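You operate a simulated robot arm through the tools that you are given. There is no shell and no other tool. Be economical: measure what you need, move in short steps, check, and stop when the job is done.

The job below is to be done with a simulated robot arm. You get a single attempt, and the scene is never put back.

TASK
Tip the white pot empty, squeeze it flat and put it in the grey box.
Fine: use the green cradle and the blue squeezer; cradle upright, orange lever back; no spill; leave the other pots.
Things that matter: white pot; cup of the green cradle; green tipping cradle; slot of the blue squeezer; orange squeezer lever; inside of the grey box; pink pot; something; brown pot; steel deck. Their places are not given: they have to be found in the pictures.

It is judged by the outcome, as a careful person would: the job done as asked, and still so three seconds after it is handed in. It fails if anything else is knocked over, pushed out of place, dropped, spilled or broken.

THE ROBOT
A 6-joint arm with a two-finger parallel gripper, fixed in place. Base frame: the origin is at the foot of the arm, x ahead of it, y to its left, z up; the work surface is at about z = 900. Readings come in mm, rad, newtons and seconds.
With the tool pointing down near the work surface it reaches from about 360 to 820 mm from the base axis. Its first joint turns from -2.897 to 2.897 rad. Payload 3.91 kg.
The TCP is the grasp point between the finger pads, 30 mm short of the fingertips. In the tool frame z runs along the fingers and y along their closing line. Largest opening 110 mm; finger width 20, thickness 10; the body of the gripper, 48 by 112 mm, starts 55 mm behind the TCP.
Orientation is that of the tool frame in the base frame, as a unit quaternion [x, y, z, w]. With the fingers straight down and closing along the base's y, the tool's x points along the base's -x, its y along +y and its z along -z.

THE INTERFACE
- The arm moves only by the tool drive_tool. Its argument "rows" is a list of rows, each a list of 3 entries, a list of its own where there are three numbers: the turn, a rotation vector about the base's x, y, z in units of 60 degrees (1.0 is 60 degrees), then the shift along the base's x, y, z in units of 200 mm (1.0 is 200 mm), then the finger opening in mm, from 0 to 110. In form: [[[ax, ay, az], [x, y, z], gripper], ...]. A call has 1 to 12 rows; each row is the pose to reach, as a shift and turn from the pose commanded when the call began. A call with a number of a shift or a turn outside -1 to 1 is refused whole. A row lasts 0.2 s, in which the tool goes at most 50 mm and 0.15 rad; a call with a longer step from one row to the next is refused whole, and so is a gripper value outside its range. Where a pose cannot be reached the arm comes as near as it can. A force on the tool above 90 N (or 10 N above the force at the start of the call, whichever is more), or a blocked arm, ends the call early, and 0.2 s more pass. The fingers move at their own pace (about 45 mm/s each) and stop on an object; they squeeze with about 24 N. The grip force told is the motor's: it shows also when the fingers shut on nothing. Time passes only in rows, and 0.2 s behind the last, so rows that repeat a pose let the fingers close. It gives the time, the measured TCP pose, the force on the tool (base axes), the opening and the grip force at its end, in the units of the frame above (readings bear some noise).
- Cameras (640 x 400 px; columns grow to the right, rows downward): "scene" is fixed at [50.6, 650.7, 1741.5]; the picture's right is [-0.71, -0.70, 0.00], its down [-0.50, 0.50, -0.71] and it looks along [0.50, -0.50, -0.71] (base axes); focal length 283 px, centre (320, 200). "wrist" rides on the gripper at [77, 7, -114] in the tool frame; the picture's right is [-0.09, 1.00, 0.00], its down [-0.80, -0.07, -0.59] and it looks along [-0.59, -0.05, 0.80] (tool axes); focal length 270 px, centre (320, 200).
- snapshot(camera): a new picture of that camera. No time passes.
- raise_lower(by): slides the trunk up (or, below 0, down) by that many mm; the arm rides with it, the base frame stays. It gives what a move gives, with no picture.
- pixel_to_xyz(camera, pixels): for up to 12 pixels [column, row] of the newest picture of that camera ("zoom" is the newest enlarged one), the place [x, y, z] in the base frame of the surface seen there, good to about 2 mm. No time passes.
- enlarge(camera, box): a new picture of the part [left, top, right, bottom] of that camera's present view, enlarged. No time passes.
- finish_job(): hands the job in; it is judged then, once.

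Work in short steps. Measure before you move; look again where a grasp or a placing could have gone wrong, and mend it. You have 80 turns and 46 pictures in all, those below and enlarged ones among them. Open the gripper and draw the arm clear of the work before you hand the job in, unless the task says otherwise; then end with one line.

The tools are called after "Emit:" by a JSON object that holds its "fn" and its "kwargs". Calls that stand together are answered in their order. drive_tool: Moves the arm, as the interface text tells. Its arguments: {"type":"object","properties":{"rows":{"type":"array","items":{"type":"array"}}},"required":["rows"]} The other tools are called the same way: raise_lower (by) slides the trunk up or down; snapshot (camera) takes a picture; pixel_to_xyz (camera, pixels) gives the place of the surface under pixels of a picture; enlarge (camera, box) takes an enlarged picture of a part of a camera's view; finish_job () hands the job in.

At the start:

```text
time_s: 0.0
position: [428.3, 35.6, 1418.3]
tcp_rot: [0.0, 1.0, 0.0, 0.0]
wrist_force: [-0.2, -0.3, 0.3]
gripper_width: 110.0
grasp_force: 0.1
trunk travel left (down, up): [-575.0, 35.0]
```

scene: 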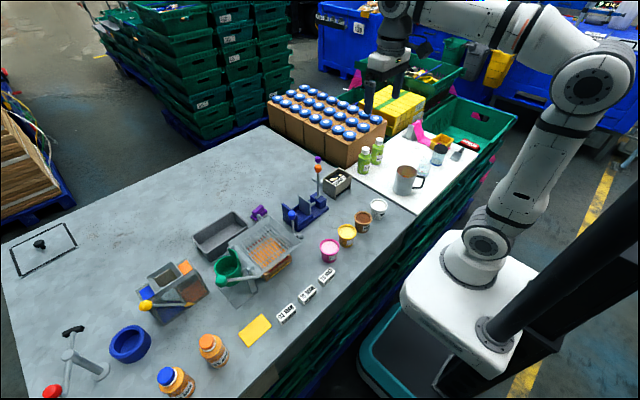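
wrist: 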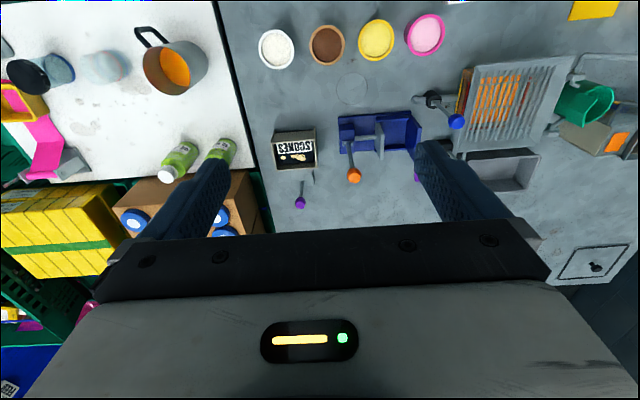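

The white pot is near scene (378,208), the blue squeezer near (305,212), the green cradle near (230,270). I'll enlarge those areas first.

Emit:
{"fn": "enlarge", "kwargs": {"camera": "scene", "box": [180, 140, 420, 310]}}

Emit:
{"fn": "enlarge", "kwargs": {"camera": "wrist", "box": [240, 0, 640, 250]}}

```text
2.35 times, centred on (300, 225) of scene
```

zoom: 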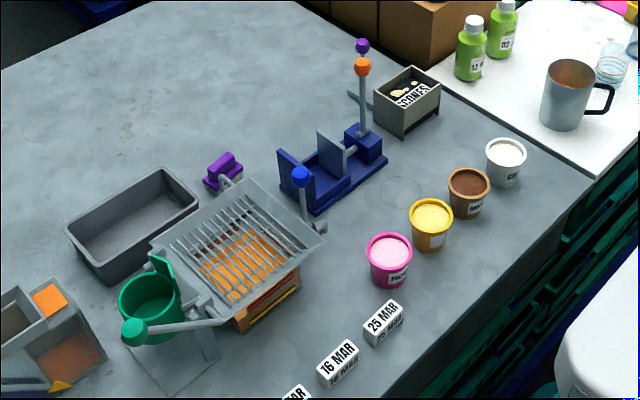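

```text
1.60 times, centred on (440, 125) of wrist
```

zoom: 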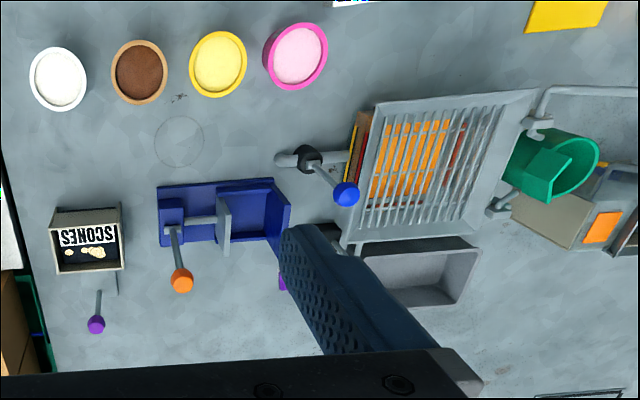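

The layout is clear, so I'll measure key points in the wrist zoom and the scene.

Emit:
{"fn": "pixel_to_xyz", "kwargs": {"camera": "zoom", "pixels": [[58, 78], [32, 78], [86, 78], [140, 72], [182, 280], [172, 226], [223, 228], [245, 205], [283, 215], [185, 215], [346, 194], [310, 158]]}}

Emit:
{"fn": "pixel_to_xyz", "kwargs": {"camera": "scene", "pixels": [[379, 204], [379, 214], [240, 281], [228, 263], [214, 270], [247, 266], [265, 250], [217, 237], [194, 237], [245, 225], [317, 160], [317, 170]]}}

```text
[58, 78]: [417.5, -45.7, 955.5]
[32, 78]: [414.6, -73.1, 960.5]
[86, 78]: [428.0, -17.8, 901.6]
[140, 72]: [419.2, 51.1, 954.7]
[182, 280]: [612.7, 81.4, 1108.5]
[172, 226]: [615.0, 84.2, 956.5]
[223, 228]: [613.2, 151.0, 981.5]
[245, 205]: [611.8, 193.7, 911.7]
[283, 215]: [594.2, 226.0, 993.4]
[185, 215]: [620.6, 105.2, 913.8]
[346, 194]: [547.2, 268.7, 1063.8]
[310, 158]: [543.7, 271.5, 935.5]
```

```text
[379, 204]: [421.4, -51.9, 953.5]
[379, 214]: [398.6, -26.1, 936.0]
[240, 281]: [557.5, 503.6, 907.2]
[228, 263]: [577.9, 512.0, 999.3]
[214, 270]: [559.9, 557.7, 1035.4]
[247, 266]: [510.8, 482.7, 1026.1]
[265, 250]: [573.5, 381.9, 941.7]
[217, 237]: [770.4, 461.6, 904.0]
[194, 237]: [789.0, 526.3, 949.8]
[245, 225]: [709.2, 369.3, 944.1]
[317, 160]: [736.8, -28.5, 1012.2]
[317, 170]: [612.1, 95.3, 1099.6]
```

Measured: the white pot is at about (420,-48) with its rim at z≈955, and the squeezer spans y 80–226 at x≈613. I'll move across for a closer look at the machines.

Emit:
{"fn": "drive_tool", "kwargs": {"rows": [[[0, 0, 0], [-0.05, 0.2, -0.1], 110], [[0, 0, 0], [-0.1, 0.4, -0.2], 110], [[0, 0, 0], [-0.15, 0.6, -0.3], 110], [[0, 0, 0], [-0.2, 0.7, -0.45], 110], [[0, 0, 0], [-0.2, 0.8, -0.6], 110], [[0, 0, 0], [-0.2, 0.8, -0.6], 110]]}}

Emit:
{"fn": "snapshot", "kwargs": {"camera": "wrist"}}

```text
time_s: 1.4
position: [385.3, 197.2, 1294.9]
tcp_rot: [0.0, 1.0, 0.0, 0.0]
wrist_force: [-0.1, -0.3, 0.4]
gripper_width: 109.9
grasp_force: 0.1
trunk travel left (down, up): [-575.0, 35.0]
```

```text
41 pictures are left
```

wrist: 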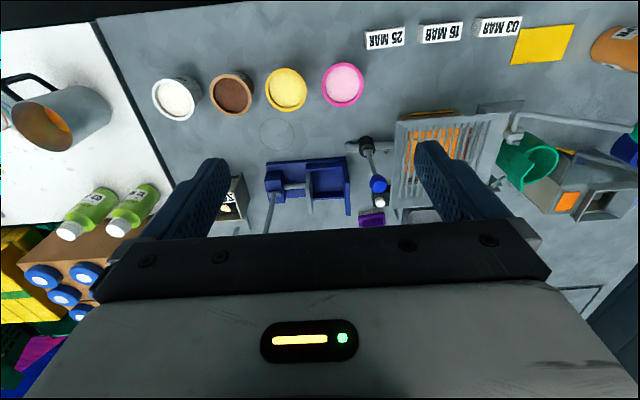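

I'll enlarge tightly on the squeezer in the wrist view and on the cradle in the scene view.

Emit:
{"fn": "enlarge", "kwargs": {"camera": "wrist", "box": [240, 120, 400, 230]}}

Emit:
{"fn": "enlarge", "kwargs": {"camera": "scene", "box": [190, 200, 310, 310]}}

```text
3.64 times, centred on (320, 175) of wrist
```

zoom: 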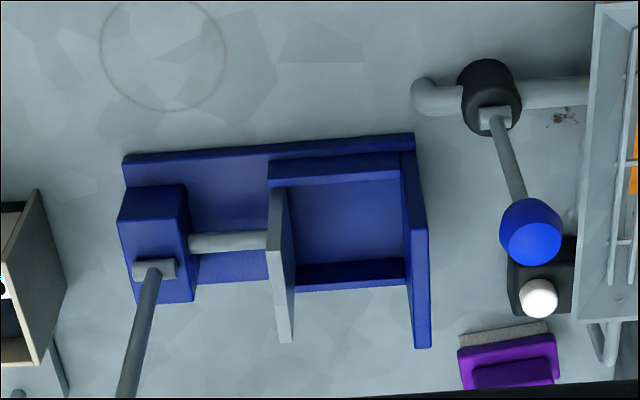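

```text
3.64 times, centred on (250, 255) of scene
```

zoom: 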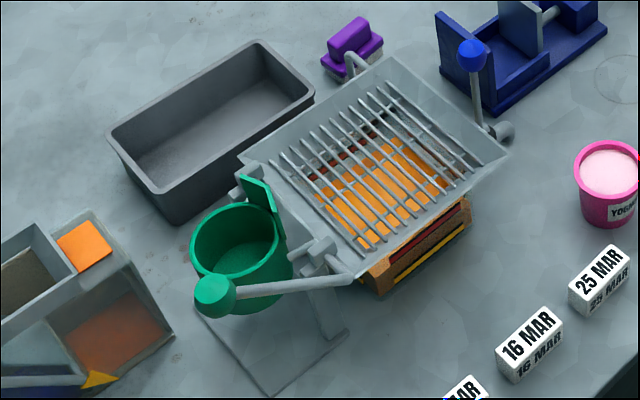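

Now I'll measure cradle points in the scene zoom.

Emit:
{"fn": "pixel_to_xyz", "kwargs": {"camera": "zoom", "pixels": [[214, 297], [320, 285], [240, 255], [193, 245], [285, 245], [225, 208], [258, 195], [315, 250], [245, 182], [330, 262], [330, 310], [395, 160]]}}

Emit:
{"fn": "pixel_to_xyz", "kwargs": {"camera": "zoom", "pixels": [[110, 135], [265, 43], [312, 95], [180, 195], [210, 130], [245, 160], [390, 60], [510, 155], [355, 280], [270, 385], [200, 310], [262, 283]]}}

Emit:
{"fn": "pixel_to_xyz", "kwargs": {"camera": "wrist", "pixels": [[275, 191], [311, 186], [333, 167], [333, 186], [333, 198], [350, 185], [268, 168], [275, 164], [310, 212], [345, 160], [300, 187], [333, 163]]}}

```text
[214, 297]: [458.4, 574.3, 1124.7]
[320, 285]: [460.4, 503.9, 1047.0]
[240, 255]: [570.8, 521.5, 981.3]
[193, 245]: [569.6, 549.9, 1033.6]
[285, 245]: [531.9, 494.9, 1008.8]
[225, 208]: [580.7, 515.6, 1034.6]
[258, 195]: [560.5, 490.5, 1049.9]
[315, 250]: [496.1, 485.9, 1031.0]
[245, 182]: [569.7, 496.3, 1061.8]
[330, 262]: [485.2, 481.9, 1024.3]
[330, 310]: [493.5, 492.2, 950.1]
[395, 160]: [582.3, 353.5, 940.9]
```

```text
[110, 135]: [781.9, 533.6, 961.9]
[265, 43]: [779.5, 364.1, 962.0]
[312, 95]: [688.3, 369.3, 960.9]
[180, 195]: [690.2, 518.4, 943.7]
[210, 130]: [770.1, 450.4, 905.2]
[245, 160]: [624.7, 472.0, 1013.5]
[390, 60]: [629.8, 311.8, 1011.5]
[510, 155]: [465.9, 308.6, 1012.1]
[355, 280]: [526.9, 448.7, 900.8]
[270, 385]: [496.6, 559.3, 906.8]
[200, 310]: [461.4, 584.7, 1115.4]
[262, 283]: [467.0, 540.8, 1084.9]
```

```text
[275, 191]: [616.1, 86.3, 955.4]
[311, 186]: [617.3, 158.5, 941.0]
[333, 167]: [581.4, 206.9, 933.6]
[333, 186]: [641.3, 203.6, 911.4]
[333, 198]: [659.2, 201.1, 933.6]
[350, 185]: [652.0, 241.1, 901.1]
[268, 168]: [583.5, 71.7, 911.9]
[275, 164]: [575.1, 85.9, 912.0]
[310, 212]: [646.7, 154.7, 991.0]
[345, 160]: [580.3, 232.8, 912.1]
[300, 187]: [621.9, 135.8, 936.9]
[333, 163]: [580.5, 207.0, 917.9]
```

The cradle lever ball is at about (460,575,1124) with its axle near y≈481, z≈1027, and the cup is around (572,525). I'll turn 45° and move over for a better look into the cup.

Emit:
{"fn": "drive_tool", "kwargs": {"rows": [[[0, 0, 0.125], [0.05, 0.16, -0.03], 110], [[0, 0, 0.25], [0.11, 0.32, -0.06], 110], [[0, 0, 0.375], [0.17, 0.48, -0.09], 110], [[0, 0, 0.5], [0.23, 0.64, -0.12], 110], [[0, 0, 0.625], [0.28, 0.8, -0.15], 110], [[0, 0, 0.75], [0.33, 0.97, -0.17], 110], [[0, 0, 0.75], [0.33, 0.97, -0.17], 110]]}}

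Emit:
{"fn": "snapshot", "kwargs": {"camera": "wrist"}}

```text
time_s: 3.0
position: [453.8, 387.7, 1264.8]
tcp_rot: [-0.384, 0.923, 0.0, -0.001]
wrist_force: [-0.2, 0.6, 0.3]
gripper_width: 110.1
grasp_force: 0.2
trunk travel left (down, up): [-575.0, 35.0]
```

```text
38 pictures are left
```

wrist: 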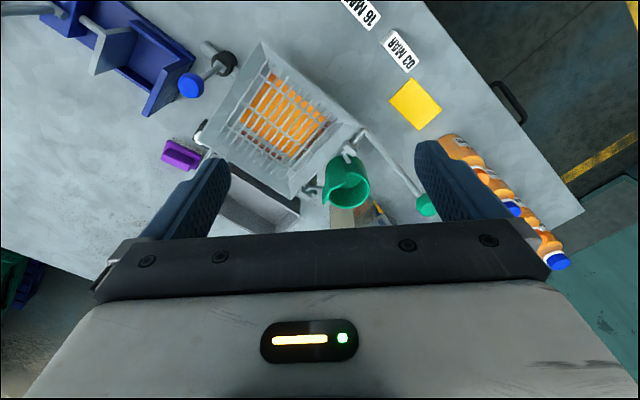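

The cup is at (347,183) in the wrist view, so I'll enlarge there.

Emit:
{"fn": "enlarge", "kwargs": {"camera": "wrist", "box": [290, 130, 450, 230]}}

```text
4.00 times, centred on (370, 180) of wrist
```

zoom: 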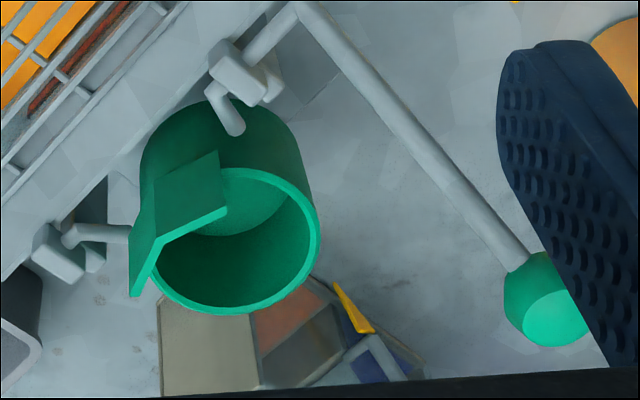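

I'll measure the rim, the inner wall, the lip plate and the lever here.

Emit:
{"fn": "pixel_to_xyz", "kwargs": {"camera": "zoom", "pixels": [[313, 240], [240, 310], [160, 285], [250, 172], [290, 185], [250, 210], [220, 275], [165, 170], [215, 160], [222, 212], [155, 255], [135, 290]]}}

Emit:
{"fn": "pixel_to_xyz", "kwargs": {"camera": "zoom", "pixels": [[306, 240], [240, 303], [200, 190], [145, 215], [555, 315], [510, 295], [520, 262], [575, 300], [225, 105], [300, 10], [180, 130], [290, 150]]}}

```text
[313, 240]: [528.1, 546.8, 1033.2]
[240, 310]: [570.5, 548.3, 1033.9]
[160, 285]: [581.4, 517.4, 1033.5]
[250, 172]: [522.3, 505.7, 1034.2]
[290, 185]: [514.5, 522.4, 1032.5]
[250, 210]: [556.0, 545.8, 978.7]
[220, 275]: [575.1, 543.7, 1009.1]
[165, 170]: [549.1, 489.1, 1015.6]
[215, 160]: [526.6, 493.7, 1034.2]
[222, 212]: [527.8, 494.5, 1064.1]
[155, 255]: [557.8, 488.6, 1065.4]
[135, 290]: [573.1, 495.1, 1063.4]
```

```text
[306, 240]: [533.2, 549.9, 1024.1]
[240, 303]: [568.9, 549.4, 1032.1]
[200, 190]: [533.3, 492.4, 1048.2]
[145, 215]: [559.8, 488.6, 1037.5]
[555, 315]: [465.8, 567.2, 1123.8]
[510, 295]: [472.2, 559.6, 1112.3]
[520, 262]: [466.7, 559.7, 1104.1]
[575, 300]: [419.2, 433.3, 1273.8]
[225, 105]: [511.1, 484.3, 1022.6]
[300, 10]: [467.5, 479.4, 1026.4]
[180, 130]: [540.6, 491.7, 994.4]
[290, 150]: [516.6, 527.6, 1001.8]
```

The cup centre is about (548,523) with radius ~33, rim z 1034 and floor ~979. Next I'll measure the white pot's height and shape.

Emit:
{"fn": "enlarge", "kwargs": {"camera": "scene", "box": [340, 185, 404, 225]}}

```text
10.00 times, centred on (372, 205) of scene
```

zoom: 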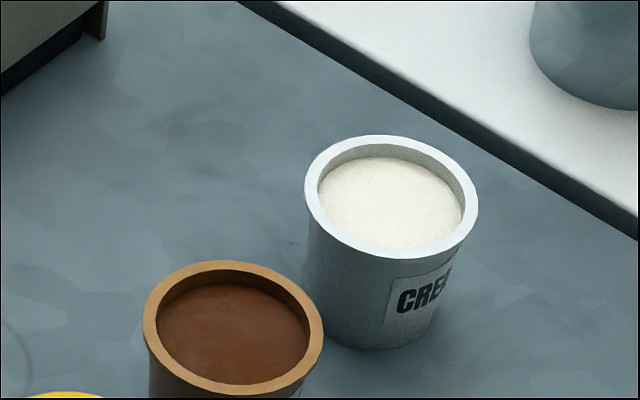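

Emit:
{"fn": "pixel_to_xyz", "kwargs": {"camera": "zoom", "pixels": [[311, 195], [472, 205], [392, 141], [385, 250], [390, 205], [325, 310], [375, 345], [410, 345], [345, 295], [440, 165], [330, 160], [340, 240]]}}

```text
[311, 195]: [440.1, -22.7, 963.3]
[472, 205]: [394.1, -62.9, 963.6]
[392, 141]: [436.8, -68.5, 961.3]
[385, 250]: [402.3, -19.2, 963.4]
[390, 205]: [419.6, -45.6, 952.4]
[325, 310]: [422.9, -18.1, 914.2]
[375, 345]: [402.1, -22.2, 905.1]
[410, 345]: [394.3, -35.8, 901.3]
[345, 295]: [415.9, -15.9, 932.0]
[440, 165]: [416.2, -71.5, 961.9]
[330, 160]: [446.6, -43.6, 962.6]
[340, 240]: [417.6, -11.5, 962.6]
```

White pot: rim z≈963, height ~63, centre ≈(418,-43), radius ~31. In the cup it will stick up ~8 mm over the rim, so I'll grip only the top ~8 mm with the fingertips, closing along x. First I move back and finish the 90° yaw.

Emit:
{"fn": "drive_tool", "kwargs": {"rows": [[[0, 0, 0.125], [-0.03, -0.2, 0], 90], [[0, 0, 0.25], [-0.06, -0.4, 0], 90], [[0, 0, 0.375], [-0.09, -0.6, 0], 90], [[0, 0, 0.5], [-0.12, -0.8, 0], 90], [[0, 0, 0.625], [-0.15, -1.0, 0], 90], [[0, 0, 0.75], [-0.18, -1.0, 0], 90]]}}

Emit:
{"fn": "drive_tool", "kwargs": {"rows": [[[0, 0, 0], [0, -0.2, -0.1], 90], [[0, 0, 0], [0, -0.4, -0.2], 90], [[0, 0, 0], [0, -0.6, -0.3], 90], [[0, 0, 0], [0, -0.8, -0.4], 90], [[0, 0, 0], [0, -0.9, -0.5], 90], [[0, 0, 0], [0, -0.9, -0.5], 90]]}}

Emit:
{"fn": "snapshot", "kwargs": {"camera": "wrist"}}

```text
time_s: 4.4
position: [417.9, 190.9, 1263.7]
tcp_rot: [0.708, -0.707, 0.0, -0.001]
wrist_force: [-0.1, -0.5, 0.0]
gripper_width: 89.7
grasp_force: 0.0
trunk travel left (down, up): [-575.0, 35.0]
```

```text
time_s: 5.8
position: [418.3, 10.2, 1164.1]
tcp_rot: [0.707, -0.707, 0.0, 0.0]
wrist_force: [-0.6, 0.0, -0.3]
gripper_width: 90.1
grasp_force: 0.0
trunk travel left (down, up): [-575.0, 35.0]
```

```text
35 pictures are left
```

wrist: 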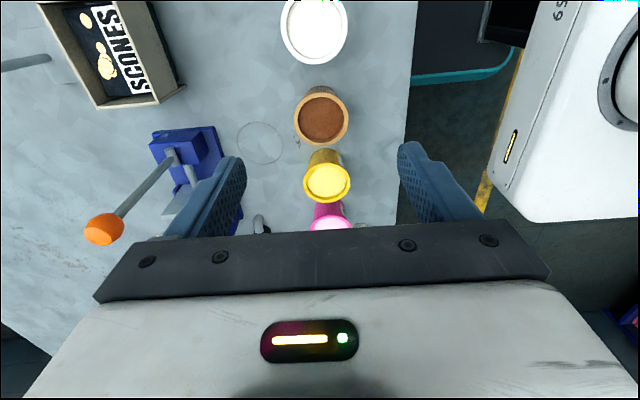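

The white pot rim is visible at (315,28), so I'll refine its centre from here.

Emit:
{"fn": "pixel_to_xyz", "kwargs": {"camera": "wrist", "pixels": [[284, 30], [344, 30], [315, 57], [294, 50], [335, 50], [315, 28], [322, 88], [322, 142]]}}

```text
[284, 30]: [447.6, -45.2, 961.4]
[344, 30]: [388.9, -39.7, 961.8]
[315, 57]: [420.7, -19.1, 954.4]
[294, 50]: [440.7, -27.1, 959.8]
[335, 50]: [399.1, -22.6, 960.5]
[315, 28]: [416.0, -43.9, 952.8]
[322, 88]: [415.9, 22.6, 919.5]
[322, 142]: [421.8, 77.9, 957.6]
```

The centre is ≈(418,-44.5). I'll move above it, then descend to TCP z≈985 so the fingertips sit at ~955.

Emit:
{"fn": "drive_tool", "kwargs": {"rows": [[[0, 0, 0], [0, -0.14, -0.1], 90], [[0, 0, 0], [0, -0.2735, -0.3], 90], [[0, 0, 0], [0, -0.2735, -0.5], 90], [[0, 0, 0], [0, -0.2735, -0.65], 90], [[0, 0, 0], [0, -0.2735, -0.8], 90], [[0, 0, 0], [0, -0.2735, -0.89], 90], [[0, 0, 0], [0, -0.2735, -0.89], 90]]}}

Emit:
{"fn": "enlarge", "kwargs": {"camera": "scene", "box": [324, 160, 420, 220]}}

```text
time_s: 7.4
position: [417.1, -44.0, 985.0]
tcp_rot: [-0.707, 0.708, 0.0, 0.0]
wrist_force: [0.0, -0.1, 0.2]
gripper_width: 89.9
grasp_force: 0.1
trunk travel left (down, up): [-575.0, 35.0]
```

```text
6.67 times, centred on (372, 190) of scene
```

zoom: 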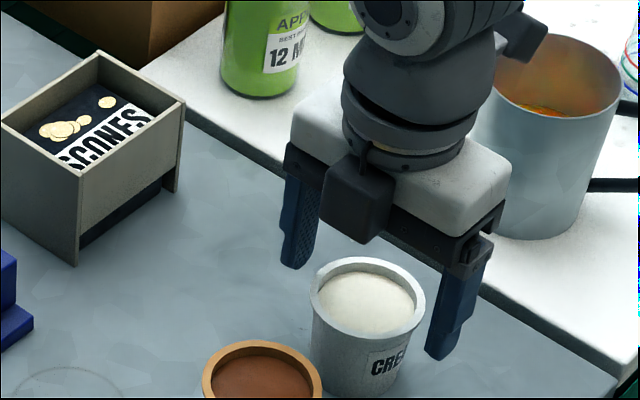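

The fingers straddle the rim as planned, so I'll close.

Emit:
{"fn": "drive_tool", "kwargs": {"rows": [[[0, 0, 0], [0, 0, 0], 56], [[0, 0, 0], [0, 0, 0], 56], [[0, 0, 0], [0, 0, 0], 56], [[0, 0, 0], [0, 0, 0], 50], [[0, 0, 0], [0, 0, 0], 50]]}}

```text
time_s: 8.6
position: [418.3, -43.0, 985.9]
tcp_rot: [0.707, -0.707, 0.0, 0.0]
wrist_force: [0.5, 0.9, 0.4]
gripper_width: 63.9
grasp_force: 24.3
trunk travel left (down, up): [-575.0, 35.0]
```

The pot is gripped at 63.9 mm width with 24 N. I'll lift slowly and check.

Emit:
{"fn": "drive_tool", "kwargs": {"rows": [[[0, 0, 0], [0, 0, 0.05], 50], [[0, 0, 0], [0, 0, 0.15], 50], [[0, 0, 0], [0, 0, 0.3], 50], [[0, 0, 0], [0, 0, 0.45], 50], [[0, 0, 0], [0, 0, 0.6], 50], [[0, 0, 0], [0, 0, 0.75], 50], [[0, 0, 0], [0, 0, 0.9], 50], [[0, 0, 0], [0, 0, 0.95], 50], [[0, 0, 0], [0, 0, 0.95], 50]]}}

Emit:
{"fn": "enlarge", "kwargs": {"camera": "scene", "box": [304, 80, 464, 220]}}

```text
time_s: 10.6
position: [418.4, -45.2, 1174.8]
tcp_rot: [0.707, -0.707, 0.001, 0.001]
wrist_force: [0.0, 0.2, 0.3]
gripper_width: 50.1
grasp_force: 0.0
trunk travel left (down, up): [-575.0, 35.0]
```

```text
2.86 times, centred on (384, 150) of scene
```

zoom: 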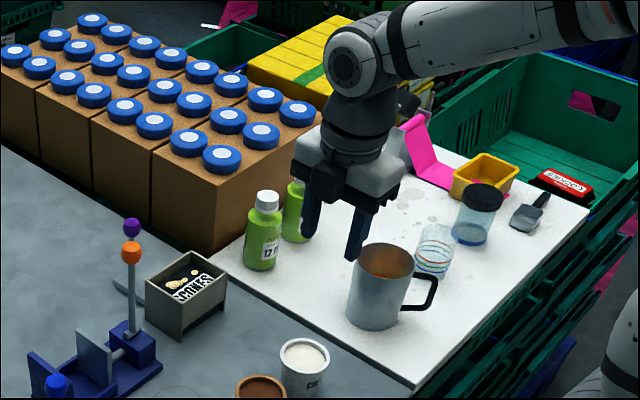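

It slipped off: the grip was too high. The pot still stands upright, so I'll remeasure it before trying again deeper.

Emit:
{"fn": "enlarge", "kwargs": {"camera": "scene", "box": [340, 185, 404, 225]}}

Emit:
{"fn": "pixel_to_xyz", "kwargs": {"camera": "zoom", "pixels": [[311, 195], [472, 205], [392, 141], [385, 250], [330, 160], [340, 240], [440, 165], [440, 240]]}}

```text
10.00 times, centred on (372, 205) of scene
```

zoom: 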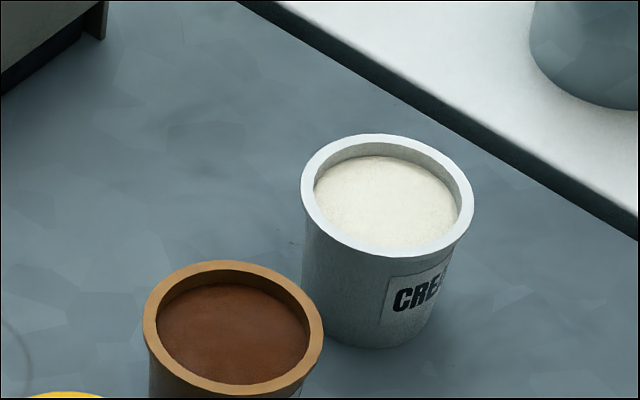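

```text
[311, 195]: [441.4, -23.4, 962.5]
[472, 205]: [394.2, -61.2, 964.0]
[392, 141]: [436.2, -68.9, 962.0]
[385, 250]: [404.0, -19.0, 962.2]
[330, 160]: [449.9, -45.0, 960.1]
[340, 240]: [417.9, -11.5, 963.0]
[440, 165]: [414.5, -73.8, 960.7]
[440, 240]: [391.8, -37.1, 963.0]
```

The pot barely moved and its centre is ≈(419,-43). I'll go down about 8 mm deeper this time.

Emit:
{"fn": "drive_tool", "kwargs": {"rows": [[[0, 0, 0], [0, 0.01, -0.2], 90], [[0, 0, 0], [0, 0.01, -0.4], 90], [[0, 0, 0], [0, 0.01, -0.6], 90], [[0, 0, 0], [0, 0.01, -0.8], 90], [[0, 0, 0], [0, 0.01, -0.92], 90], [[0, 0, 0], [0, 0.01, -0.99], 90], [[0, 0, 0], [0, 0.01, -0.99], 70], [[0, 0, 0], [0, 0.01, -0.99], 45], [[0, 0, 0], [0, 0.01, -0.99], 45], [[0, 0, 0], [0, 0.01, -0.99], 45], [[0, 0, 0], [0, 0.01, -0.99], 45]]}}

Emit:
{"fn": "drive_tool", "kwargs": {"rows": [[[0, 0, 0], [0, 0, 0.02], 45], [[0, 0, 0], [0, 0, 0.05], 45], [[0, 0, 0], [0, 0, 0.1], 45], [[0, 0, 0], [0, 0, 0.1], 45]]}}

```text
time_s: 13.0
position: [417.6, -41.4, 976.8]
tcp_rot: [0.707, -0.707, 0.0, 0.0]
wrist_force: [-0.7, 0.7, 0.5]
gripper_width: 63.9
grasp_force: 24.3
trunk travel left (down, up): [-575.0, 35.0]
```

```text
time_s: 14.0
position: [417.9, -42.4, 998.0]
tcp_rot: [-0.707, 0.707, 0.0, -0.001]
wrist_force: [0.6, 0.2, -0.8]
gripper_width: 64.0
grasp_force: 24.2
trunk travel left (down, up): [-575.0, 35.0]
```

It's holding at 64 mm, 20 mm up. I'll continue lifting gently.

Emit:
{"fn": "drive_tool", "kwargs": {"rows": [[[0, 0, 0], [0, 0, 0.05], 45], [[0, 0, 0], [0, 0, 0.15], 45], [[0, 0, 0], [0, 0, 0.27], 45], [[0, 0, 0], [0, 0, 0.39], 45], [[0, 0, 0], [0, 0, 0.51], 45], [[0, 0, 0], [0, 0, 0.63], 45], [[0, 0, 0], [0, 0, 0.75], 45], [[0, 0, 0], [0, 0, 0.85], 45], [[0, 0, 0], [0, 0, 0.92], 45], [[0, 0, 0], [0, 0, 0.94], 45], [[0, 0, 0], [0, 0, 0.94], 45]]}}

Emit:
{"fn": "snapshot", "kwargs": {"camera": "scene"}}

```text
time_s: 16.4
position: [416.9, -43.1, 1186.2]
tcp_rot: [0.707, -0.707, 0.001, 0.0]
wrist_force: [0.5, -0.2, -1.4]
gripper_width: 63.9
grasp_force: 23.7
trunk travel left (down, up): [-575.0, 35.0]
```

```text
31 pictures are left
```

scene: 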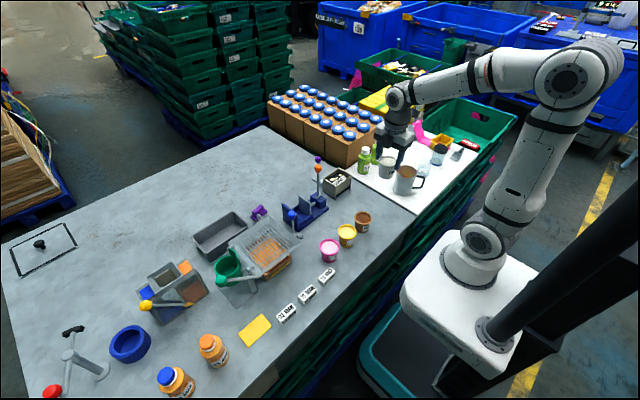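

The pot is held upright. I'll carry it smoothly toward the cradle.

Emit:
{"fn": "drive_tool", "kwargs": {"rows": [[[0, 0, 0], [0, 0.03, 0], 45], [[0, 0, 0], [0, 0.1, 0], 45], [[0, 0, 0], [0, 0.2, 0], 45], [[0, 0, 0], [0, 0.32, 0], 45], [[0, 0, 0], [0, 0.45, 0], 45], [[0, 0, 0], [0, 0.58, 0], 45], [[0, 0, 0], [0, 0.7, 0], 45], [[0, 0, 0], [0, 0.82, 0], 45], [[0, 0, 0], [0, 0.91, 0], 45], [[0, 0, 0], [0, 0.97, 0], 45], [[0, 0, 0], [0, 1.0, 0], 45]]}}

Emit:
{"fn": "drive_tool", "kwargs": {"rows": [[[0, 0, 0], [0.02, 0.03, 0], 45], [[0, 0, 0], [0.06, 0.1, 0], 45], [[0, 0, 0], [0.12, 0.2, 0], 45], [[0, 0, 0], [0.2, 0.32, 0], 45], [[0, 0, 0], [0.28, 0.45, 0], 45], [[0, 0, 0], [0.37, 0.58, 0], 45], [[0, 0, 0], [0.45, 0.7, 0], 45], [[0, 0, 0], [0.53, 0.82, 0], 45], [[0, 0, 0], [0.6, 0.91, 0], 45], [[0, 0, 0], [0.64, 0.97, 0], 45], [[0, 0, 0], [0.65, 1.0, 0], 45]]}}

Emit:
{"fn": "drive_tool", "kwargs": {"rows": [[[0, 0, 0], [0, 0.03, 0], 45], [[0, 0, 0], [0, 0.1, 0], 45], [[0, 0, 0], [0, 0.2, 0], 45], [[0, 0, 0], [0, 0.32, 0], 45], [[0, 0, 0], [0, 0.45, 0], 45], [[0, 0, 0], [0, 0.57, 0], 45], [[0, 0, 0], [0, 0.67, 0], 45], [[0, 0, 0], [0, 0.75, 0], 45], [[0, 0, 0], [0, 0.81, 0], 45], [[0, 0, 0], [0, 0.83, 0], 45], [[0, 0, 0], [0, 0.83, 0], 45]]}}

Emit:
{"fn": "enlarge", "kwargs": {"camera": "scene", "box": [170, 170, 330, 310]}}

Emit:
{"fn": "snapshot", "kwargs": {"camera": "wrist"}}

```text
time_s: 18.8
position: [417.9, 157.7, 1185.4]
tcp_rot: [-0.706, 0.708, 0.0, 0.0]
wrist_force: [0.2, 0.2, -1.1]
gripper_width: 63.5
grasp_force: 24.7
trunk travel left (down, up): [-575.0, 35.0]
```

```text
time_s: 21.2
position: [548.5, 356.4, 1185.5]
tcp_rot: [-0.707, 0.707, 0.0, 0.001]
wrist_force: [0.7, 0.3, -1.1]
gripper_width: 63.9
grasp_force: 24.1
trunk travel left (down, up): [-575.0, 35.0]
```

```text
time_s: 23.6
position: [548.8, 523.0, 1185.2]
tcp_rot: [0.707, -0.707, 0.0, -0.001]
wrist_force: [0.7, 0.2, -2.1]
gripper_width: 63.6
grasp_force: 23.9
trunk travel left (down, up): [-575.0, 35.0]
```

```text
2.86 times, centred on (250, 240) of scene
```

zoom: 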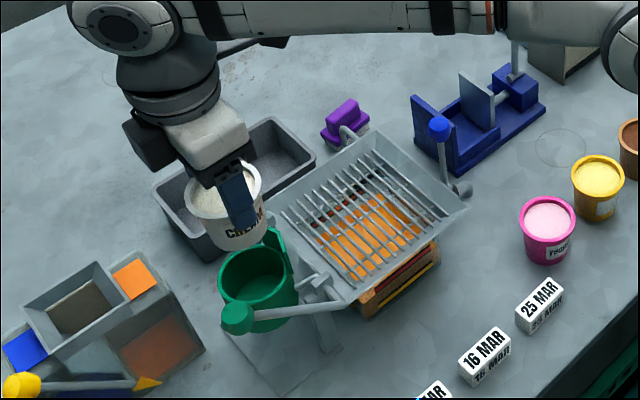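

```text
29 pictures are left
```

wrist: 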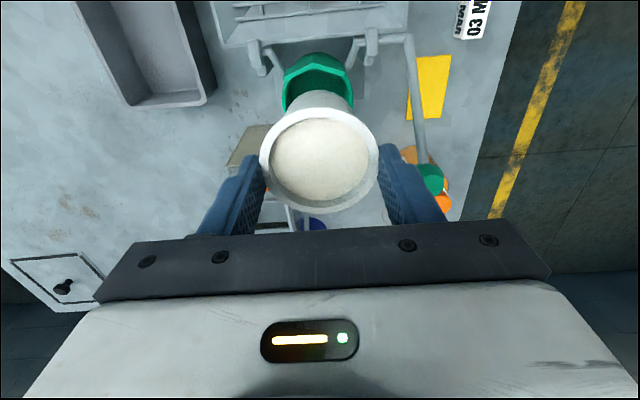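

I'll check pot and cup alignment numerically: the pot rim in the wrist view (264..374,160) and the cup rim in the scene zoom.

Emit:
{"fn": "pixel_to_xyz", "kwargs": {"camera": "wrist", "pixels": [[265, 160], [373, 160], [318, 113], [318, 208], [318, 70], [291, 83], [346, 83]]}}

Emit:
{"fn": "pixel_to_xyz", "kwargs": {"camera": "zoom", "pixels": [[221, 272], [225, 262], [232, 296], [262, 304], [285, 290], [293, 272], [255, 285], [262, 297], [228, 272]]}}

```text
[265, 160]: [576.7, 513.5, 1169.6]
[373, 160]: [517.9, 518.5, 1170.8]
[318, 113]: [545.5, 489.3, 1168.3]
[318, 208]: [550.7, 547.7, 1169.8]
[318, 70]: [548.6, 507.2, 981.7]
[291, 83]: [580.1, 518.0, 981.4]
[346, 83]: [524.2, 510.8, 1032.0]
```

```text
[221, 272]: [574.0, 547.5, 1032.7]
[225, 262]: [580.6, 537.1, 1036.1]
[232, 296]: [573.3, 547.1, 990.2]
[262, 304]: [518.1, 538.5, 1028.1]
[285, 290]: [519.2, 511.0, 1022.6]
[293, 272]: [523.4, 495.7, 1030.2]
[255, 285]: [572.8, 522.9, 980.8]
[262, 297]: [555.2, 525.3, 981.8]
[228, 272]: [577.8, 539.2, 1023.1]
```

The pot centre is ≈(547.5,519.5) and the cup centre ≈(549,522). I'll correct by (+1.5,+2) and lower to bring the pot bottom just inside the rim.

Emit:
{"fn": "drive_tool", "kwargs": {"rows": [[[0, 0, 0], [0.007, 0.01, -0.05], 45], [[0, 0, 0], [0.007, 0.01, -0.12], 45], [[0, 0, 0], [0.007, 0.01, -0.2], 45], [[0, 0, 0], [0.007, 0.01, -0.28], 45], [[0, 0, 0], [0.007, 0.01, -0.36], 45], [[0, 0, 0], [0.007, 0.01, -0.42], 45], [[0, 0, 0], [0.007, 0.01, -0.45], 45], [[0, 0, 0], [0.007, 0.01, -0.45], 45]]}}

Emit:
{"fn": "enlarge", "kwargs": {"camera": "scene", "box": [200, 220, 280, 290]}}

Emit:
{"fn": "enlarge", "kwargs": {"camera": "wrist", "box": [220, 40, 440, 220]}}

```text
time_s: 25.4
position: [550.6, 525.3, 1094.4]
tcp_rot: [0.707, -0.707, 0.0, 0.0]
wrist_force: [0.2, 0.2, -1.9]
gripper_width: 63.9
grasp_force: 24.4
trunk travel left (down, up): [-575.0, 35.0]
```

```text
5.71 times, centred on (240, 255) of scene
```

zoom: 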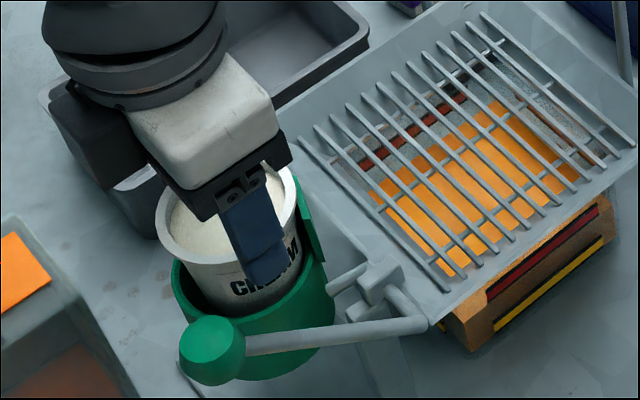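

```text
2.22 times, centred on (330, 130) of wrist
```

zoom: 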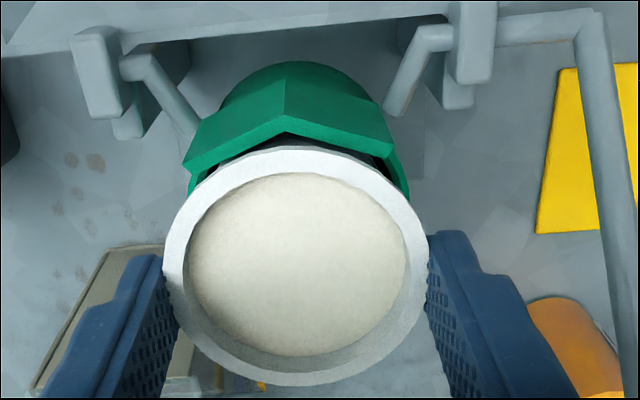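

The pot is entering the cup cleanly. I'll lower it a further ~27 mm in small steps.

Emit:
{"fn": "drive_tool", "kwargs": {"rows": [[[0, 0, 0], [0, 0, -0.03], 45], [[0, 0, 0], [0, 0, -0.06], 45], [[0, 0, 0], [0, 0, -0.09], 45], [[0, 0, 0], [0, 0, -0.115], 45], [[0, 0, 0], [0, 0, -0.135], 45], [[0, 0, 0], [0, 0, -0.135], 45]]}}

Emit:
{"fn": "enlarge", "kwargs": {"camera": "scene", "box": [200, 220, 280, 290]}}

```text
time_s: 26.8
position: [549.8, 524.5, 1066.5]
tcp_rot: [0.708, -0.707, -0.001, 0.001]
wrist_force: [2.3, 2.5, -2.3]
gripper_width: 64.1
grasp_force: 24.0
trunk travel left (down, up): [-575.0, 35.0]
```

```text
5.71 times, centred on (240, 255) of scene
```

zoom: 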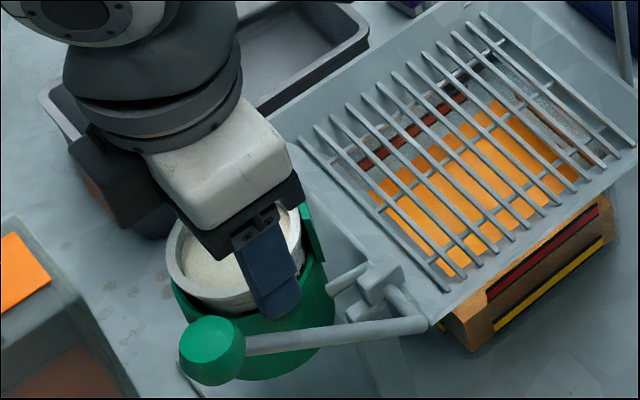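

There's light side contact (~2 N), with the pot bottom ~10 mm above the cup floor. I'll release it and rise a little.

Emit:
{"fn": "drive_tool", "kwargs": {"rows": [[[0, 0, 0], [0.004, 0.004, 0], 60], [[0, 0, 0], [0.004, 0.004, 0], 70], [[0, 0, 0], [0.004, 0.004, 0], 85], [[0, 0, 0], [0.004, 0.004, 0], 85], [[0, 0, 0], [0.004, 0.004, 0.1], 85], [[0, 0, 0], [0.004, 0.004, 0.3], 85], [[0, 0, 0], [0.004, 0.004, 0.5], 85], [[0, 0, 0], [0.004, 0.004, 0.7], 85], [[0, 0, 0], [0.004, 0.004, 0.7], 85]]}}

Emit:
{"fn": "enlarge", "kwargs": {"camera": "wrist", "box": [220, 0, 440, 200]}}

```text
time_s: 28.8
position: [548.4, 525.7, 1210.1]
tcp_rot: [0.707, -0.707, 0.0, 0.0]
wrist_force: [-1.1, -0.7, 0.7]
gripper_width: 85.1
grasp_force: 0.1
trunk travel left (down, up): [-575.0, 35.0]
```

```text
2.00 times, centred on (330, 100) of wrist
```

zoom: 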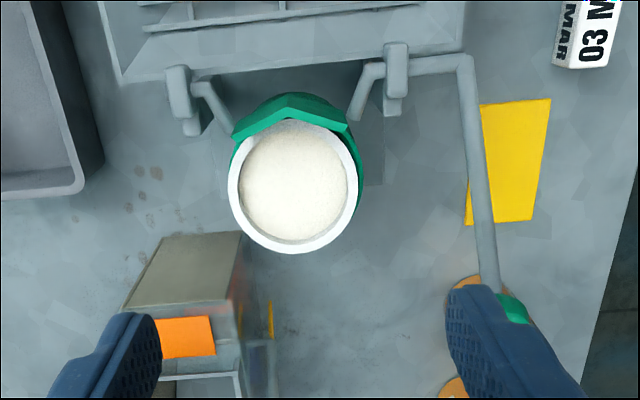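

The pot sits in the cup. I'll measure its rim height and re-check the lever.

Emit:
{"fn": "pixel_to_xyz", "kwargs": {"camera": "zoom", "pixels": [[234, 185], [352, 185], [293, 246], [293, 125], [470, 65], [486, 240], [513, 308], [507, 298]]}}

Emit:
{"fn": "pixel_to_xyz", "kwargs": {"camera": "scene", "pixels": [[240, 281], [238, 279]]}}

Emit:
{"fn": "enlarge", "kwargs": {"camera": "scene", "box": [205, 240, 285, 300]}}

Emit:
{"fn": "pixel_to_xyz", "kwargs": {"camera": "zoom", "pixels": [[180, 255], [150, 255], [180, 225], [178, 285], [205, 255], [290, 235], [330, 235], [240, 170], [155, 165], [215, 210]]}}

```text
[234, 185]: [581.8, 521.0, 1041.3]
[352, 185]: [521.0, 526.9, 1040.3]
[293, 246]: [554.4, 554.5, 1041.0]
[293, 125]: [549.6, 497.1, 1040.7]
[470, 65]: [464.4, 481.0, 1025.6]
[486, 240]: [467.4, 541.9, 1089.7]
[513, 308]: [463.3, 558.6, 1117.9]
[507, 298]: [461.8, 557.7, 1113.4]
```

```text
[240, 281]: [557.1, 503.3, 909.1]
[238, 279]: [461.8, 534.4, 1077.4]
```

```text
6.67 times, centred on (245, 270) of scene
```

zoom: 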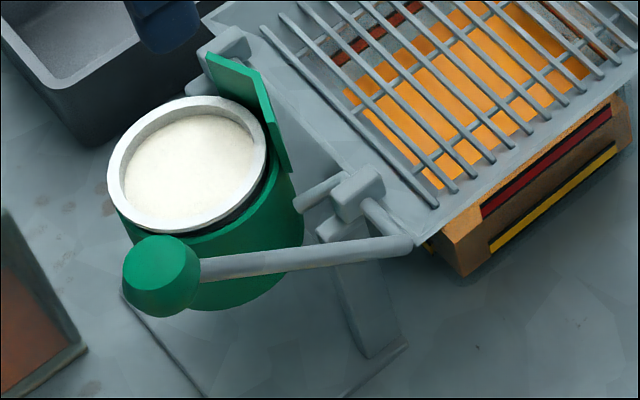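

```text
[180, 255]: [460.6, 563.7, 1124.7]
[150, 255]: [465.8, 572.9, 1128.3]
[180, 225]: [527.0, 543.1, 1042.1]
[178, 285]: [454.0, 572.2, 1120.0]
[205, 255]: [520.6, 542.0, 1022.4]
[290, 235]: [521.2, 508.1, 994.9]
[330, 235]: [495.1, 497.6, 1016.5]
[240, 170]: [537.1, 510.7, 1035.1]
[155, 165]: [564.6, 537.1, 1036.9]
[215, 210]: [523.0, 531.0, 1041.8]
```

The pot is seated (rim z≈1041). The lever knob centre is about (465,568,1109) on a 45° stem about an axle at y≈481, z≈1021. I'll move above the knob and straddle it along x.

Emit:
{"fn": "drive_tool", "kwargs": {"rows": [[[0, 0, 0], [-0.15, 0.07, 0], 75], [[0, 0, 0], [-0.3, 0.14, 0], 75], [[0, 0, 0], [-0.4275, 0.21, 0], 75], [[0, 0, 0], [-0.4275, 0.2115, -0.12], 75], [[0, 0, 0], [-0.4275, 0.2115, -0.25], 75], [[0, 0, 0], [-0.4275, 0.2115, -0.36], 75], [[0, 0, 0], [-0.4275, 0.2115, -0.45], 75], [[0, 0, 0], [-0.4275, 0.2115, -0.45], 75]]}}

Emit:
{"fn": "enlarge", "kwargs": {"camera": "scene", "box": [190, 220, 286, 300]}}

Emit:
{"fn": "enlarge", "kwargs": {"camera": "wrist", "box": [220, 80, 420, 220]}}

```text
time_s: 30.6
position: [464.1, 570.7, 1118.1]
tcp_rot: [-0.707, 0.707, 0.0, 0.0]
wrist_force: [0.1, -0.2, 0.8]
gripper_width: 75.2
grasp_force: 0.2
trunk travel left (down, up): [-575.0, 35.0]
```

```text
5.00 times, centred on (238, 260) of scene
```

zoom: 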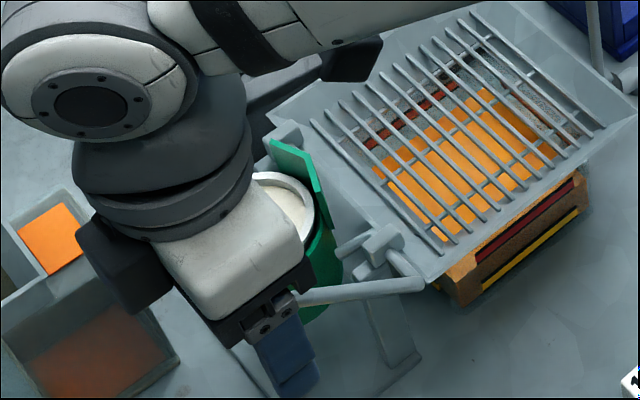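

```text
2.86 times, centred on (320, 150) of wrist
```

zoom: 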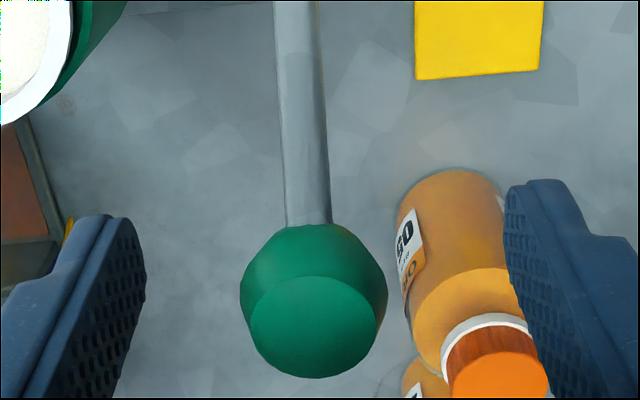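

The knob is centred between the fingers, so I'll measure it from this close.

Emit:
{"fn": "pixel_to_xyz", "kwargs": {"camera": "zoom", "pixels": [[246, 290], [381, 290], [312, 370], [312, 325], [312, 285], [312, 235], [305, 200], [300, 100], [298, 10]]}}

```text
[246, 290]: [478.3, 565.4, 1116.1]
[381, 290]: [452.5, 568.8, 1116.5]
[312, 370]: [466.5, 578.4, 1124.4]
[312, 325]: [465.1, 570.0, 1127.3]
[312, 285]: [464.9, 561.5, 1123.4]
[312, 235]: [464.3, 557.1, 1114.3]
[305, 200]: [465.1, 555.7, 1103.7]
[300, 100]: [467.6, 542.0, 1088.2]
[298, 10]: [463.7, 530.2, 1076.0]
```

The knob centre is ≈(465,570,1111) with radius ~15. I'll centre on it and close.

Emit:
{"fn": "drive_tool", "kwargs": {"rows": [[[0, 0, 0], [0, 0.008, 0], 40], [[0, 0, 0], [0, 0.008, 0], 20], [[0, 0, 0], [0, 0.008, 0], 15], [[0, 0, 0], [0, 0.008, 0], 15], [[0, 0, 0], [0, 0.008, 0], 15]]}}

```text
time_s: 31.8
position: [464.6, 570.5, 1117.0]
tcp_rot: [-0.706, 0.708, 0.0, 0.0]
wrist_force: [7.8, 1.4, 0.7]
gripper_width: 27.6
grasp_force: 45.2
trunk travel left (down, up): [-575.0, 35.0]
```

The knob is gripped. I'll swing the lever along its arc about the axle toward -y, first 40° with a force check.

Emit:
{"fn": "drive_tool", "kwargs": {"rows": [[[0, 0, 0], [0.003, -0.0405, 0.036], 15], [[0, 0, 0], [0.003, -0.0855, 0.0695], 15], [[0, 0, 0], [0.003, -0.133, 0.0985], 15], [[0, 0, 0], [0.003, -0.183, 0.1235], 15], [[0, 0, 0], [0.003, -0.2345, 0.1435], 15], [[0, 0, 0], [0.003, -0.288, 0.1595], 15], [[0, 0, 0], [0.003, -0.3425, 0.1705], 15], [[0, 0, 0], [0.003, -0.398, 0.177], 15], [[0, 0, 0], [0.003, -0.398, 0.177], 15]]}}

Emit:
{"fn": "enlarge", "kwargs": {"camera": "scene", "box": [190, 190, 310, 300]}}

```text
time_s: 33.8
position: [465.1, 491.8, 1154.2]
tcp_rot: [-0.706, 0.708, -0.001, 0.001]
wrist_force: [3.5, 11.1, 16.9]
gripper_width: 27.5
grasp_force: 45.1
trunk travel left (down, up): [-575.0, 35.0]
```

```text
3.64 times, centred on (250, 245) of scene
```

zoom: 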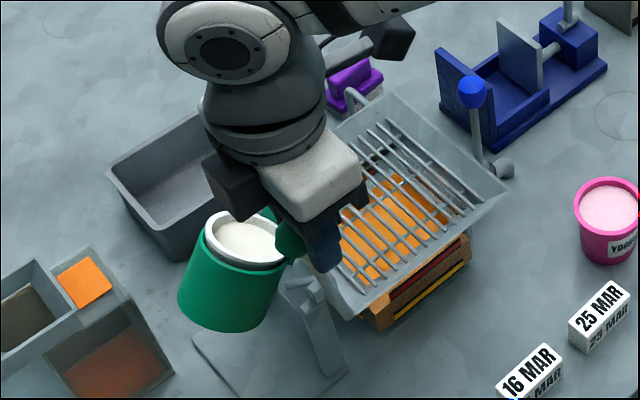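

The cup is tilting with the pot held in it. Upward force of 17 N means the arc is a bit higher than modelled, so I'll add 2 mm and carry on to ~90° tilt.

Emit:
{"fn": "drive_tool", "kwargs": {"rows": [[[0, 0, 0], [0, -0.0555, 0.0115], 15], [[0, 0, 0], [0, -0.111, 0.008], 15], [[0, 0, 0], [0, -0.1665, 0.0], 15], [[0, 0, 0], [0, -0.2205, -0.013], 15], [[0, 0, 0], [0, -0.2735, -0.031], 15], [[0, 0, 0], [0, -0.3245, -0.053], 15], [[0, 0, 0], [0, -0.3735, -0.0795], 15], [[0, 0, 0], [0, -0.42, -0.1105], 15], [[0, 0, 0], [0, -0.4635, -0.145], 15], [[0, 0, 0], [0, -0.504, -0.1835], 15], [[0, 0, 0], [0, -0.504, -0.1835], 15]]}}

Emit:
{"fn": "enlarge", "kwargs": {"camera": "scene", "box": [190, 190, 310, 300]}}

```text
time_s: 36.2
position: [464.8, 388.8, 1116.5]
tcp_rot: [-0.706, 0.708, -0.001, 0.0]
wrist_force: [-0.7, 0.0, -0.4]
gripper_width: 14.9
grasp_force: 0.0
trunk travel left (down, up): [-575.0, 35.0]
```

```text
3.64 times, centred on (250, 245) of scene
```

zoom: 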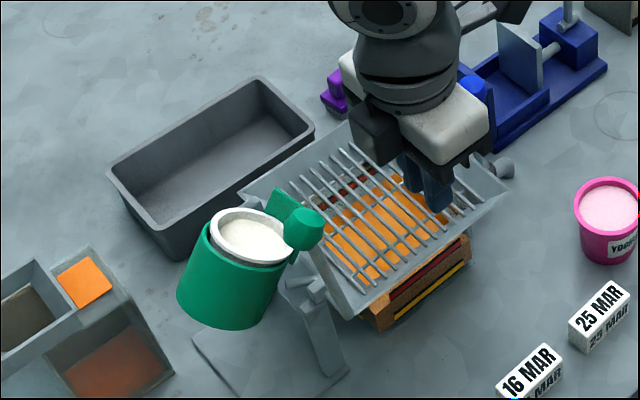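

The knob slipped from the grip, leaving the lever at ~40° tilt, still with the pot full. I'll locate the knob now.

Emit:
{"fn": "pixel_to_xyz", "kwargs": {"camera": "zoom", "pixels": [[305, 225], [292, 230], [315, 225], [302, 245], [318, 255], [325, 270], [310, 240], [270, 240], [212, 230], [240, 212]]}}

Emit:
{"fn": "enlarge", "kwargs": {"camera": "wrist", "box": [200, 0, 520, 240]}}

```text
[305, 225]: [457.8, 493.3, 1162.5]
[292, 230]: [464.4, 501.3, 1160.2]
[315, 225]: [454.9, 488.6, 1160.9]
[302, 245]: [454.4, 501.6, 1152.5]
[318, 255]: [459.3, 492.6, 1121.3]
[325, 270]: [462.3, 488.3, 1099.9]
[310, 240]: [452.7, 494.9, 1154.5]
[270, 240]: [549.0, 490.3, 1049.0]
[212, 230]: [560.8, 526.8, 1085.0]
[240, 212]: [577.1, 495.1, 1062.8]
```

```text
1.67 times, centred on (360, 120) of wrist
```

zoom: 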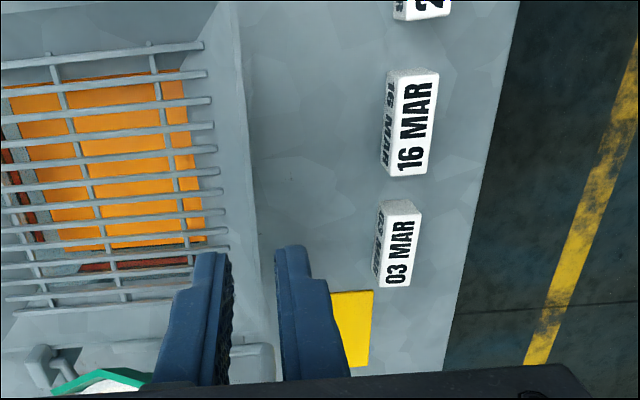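

The knob is now at ≈(465,488,1149), with lever angle ~87° and radius ~129. A friction grip is weak, so I'll push the lever positively with closed fingers from behind. First: up, over and down behind the knob.

Emit:
{"fn": "drive_tool", "kwargs": {"rows": [[[0, 0, 0], [0, 0, 0.2], 0], [[0, 0, 0], [0, 0, 0.4], 0], [[0, 0, 0], [0, 0.1, 0.55], 0], [[0, 0, 0], [0, 0.3, 0.55], 0], [[0, 0, 0], [0, 0.5, 0.55], 0], [[0, 0, 0], [0, 0.68, 0.55], 0], [[0, 0, 0], [0, 0.68, 0.35], 0], [[0, 0, 0], [0, 0.68, 0.16], 0], [[0, 0, 0], [0, 0.68, 0.16], 0]]}}

Emit:
{"fn": "enlarge", "kwargs": {"camera": "wrist", "box": [200, 0, 520, 240]}}

```text
time_s: 38.2
position: [465.0, 525.5, 1147.9]
tcp_rot: [-0.707, 0.708, 0.0, 0.0]
wrist_force: [0.7, 0.5, -1.4]
gripper_width: 0.3
grasp_force: 23.6
trunk travel left (down, up): [-575.0, 35.0]
```

```text
1.67 times, centred on (360, 120) of wrist
```

zoom: 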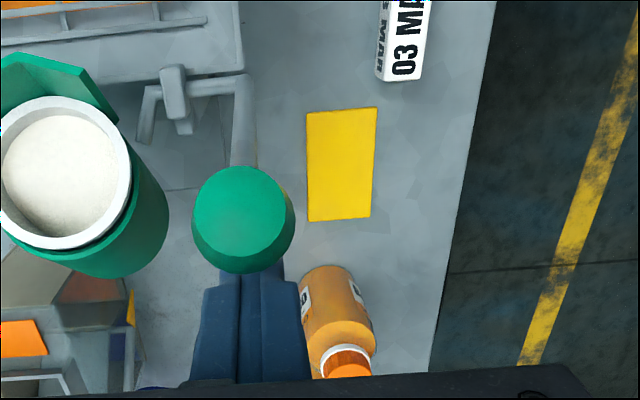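

The fingers are aligned behind the knob. I'll push it over to ~120° lever angle.

Emit:
{"fn": "drive_tool", "kwargs": {"rows": [[[0, 0, 0], [0, -0.096, 0], 0], [[0, 0, 0], [0, -0.1525, 0], 0], [[0, 0, 0], [0, -0.2085, -0.0025], 0], [[0, 0, 0], [0, -0.26, -0.01], 0], [[0, 0, 0], [0, -0.3135, -0.02], 0], [[0, 0, 0], [0, -0.355, -0.0345], 0], [[0, 0, 0], [0, -0.395, -0.052], 0], [[0, 0, 0], [0, -0.395, -0.052], 0]]}}

Emit:
{"fn": "enlarge", "kwargs": {"camera": "scene", "box": [190, 190, 310, 300]}}

```text
time_s: 40.0
position: [464.5, 446.2, 1139.6]
tcp_rot: [-0.707, 0.707, 0.0, 0.0]
wrist_force: [0.6, 0.2, 0.6]
gripper_width: 0.1
grasp_force: 23.9
trunk travel left (down, up): [-575.0, 35.0]
```

```text
3.64 times, centred on (250, 245) of scene
```

zoom: 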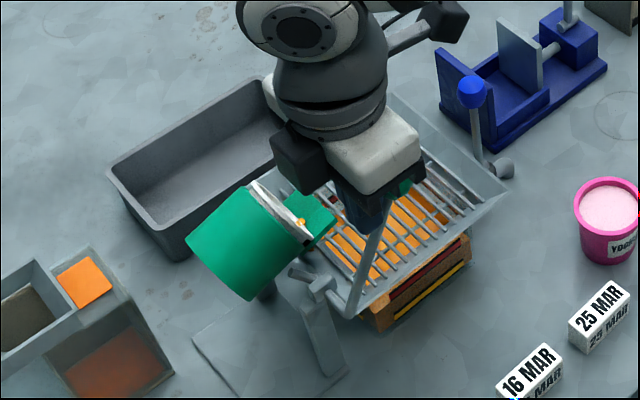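

The cup is at ~75° and the force is low. I'll continue to ~150° lever angle.

Emit:
{"fn": "drive_tool", "kwargs": {"rows": [[[0, 0, 0], [0, -0.0385, -0.0215], 0], [[0, 0, 0], [0, -0.0745, -0.0455], 0], [[0, 0, 0], [0, -0.1085, -0.0735], 0], [[0, 0, 0], [0, -0.1395, -0.1035], 0], [[0, 0, 0], [0, -0.1685, -0.1365], 0], [[0, 0, 0], [0, -0.194, -0.172], 0], [[0, 0, 0], [0, -0.194, -0.172], 0]]}}

Emit:
{"fn": "enlarge", "kwargs": {"camera": "scene", "box": [190, 190, 310, 300]}}

```text
time_s: 41.6
position: [466.0, 406.4, 1104.3]
tcp_rot: [0.707, -0.707, 0.0, 0.0]
wrist_force: [0.4, -0.6, 0.3]
gripper_width: 0.1
grasp_force: 23.9
trunk travel left (down, up): [-575.0, 35.0]
```

```text
3.64 times, centred on (250, 245) of scene
```

zoom: 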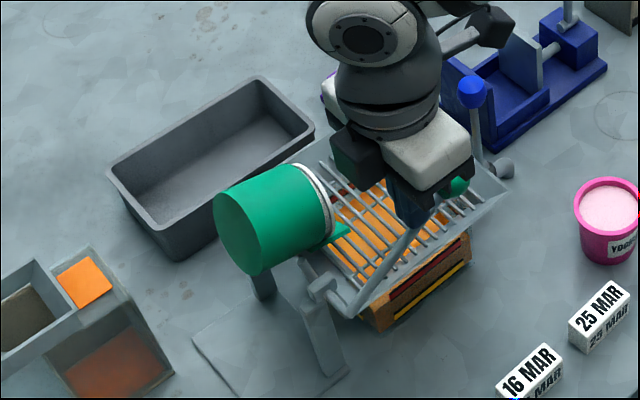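

The cup is at ~105°. I'll push on to ~170° lever angle (tilt ~125°) and hold to drain.

Emit:
{"fn": "drive_tool", "kwargs": {"rows": [[[0, 0, 0], [0, -0.0225, -0.0375], 0], [[0, 0, 0], [0, -0.042, -0.077], 0], [[0, 0, 0], [0, -0.057, -0.1175], 0], [[0, 0, 0], [0, -0.0695, -0.1595], 0], [[0, 0, 0], [0, -0.0695, -0.1595], 0], [[0, 0, 0], [0, -0.0695, -0.1595], 0], [[0, 0, 0], [0, -0.0695, -0.1595], 0], [[0, 0, 0], [0, -0.0695, -0.1595], 0], [[0, 0, 0], [0, -0.0695, -0.1595], 0], [[0, 0, 0], [0, -0.0695, -0.1595], 0]]}}

Emit:
{"fn": "enlarge", "kwargs": {"camera": "scene", "box": [190, 190, 310, 300]}}

```text
time_s: 42.3
position: [467.5, 406.0, 1102.6]
tcp_rot: [0.708, -0.706, -0.002, -0.021]
wrist_force: [-7.3, 7.3, 27.1]
gripper_width: 0.0
grasp_force: 23.6
trunk travel left (down, up): [-575.0, 35.0]
stopped in row 3: the force on the tool passed its limit (the readings are from after the stop); the commanded pose is now the measured one
```

```text
3.64 times, centred on (250, 245) of scene
```

zoom: 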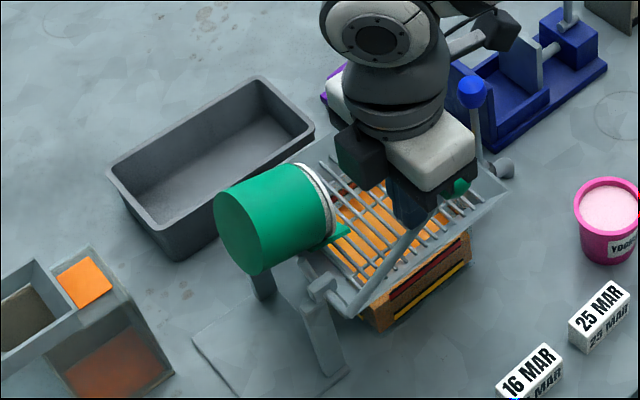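

It hit its stop at ~105° tilt. I'll look through the wrist camera into the mouth of the cup to see whether it's empty.

Emit:
{"fn": "snapshot", "kwargs": {"camera": "wrist"}}

```text
14 pictures are left
```

wrist: 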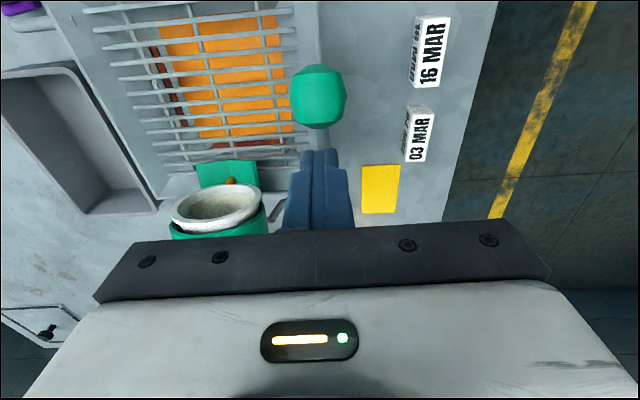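

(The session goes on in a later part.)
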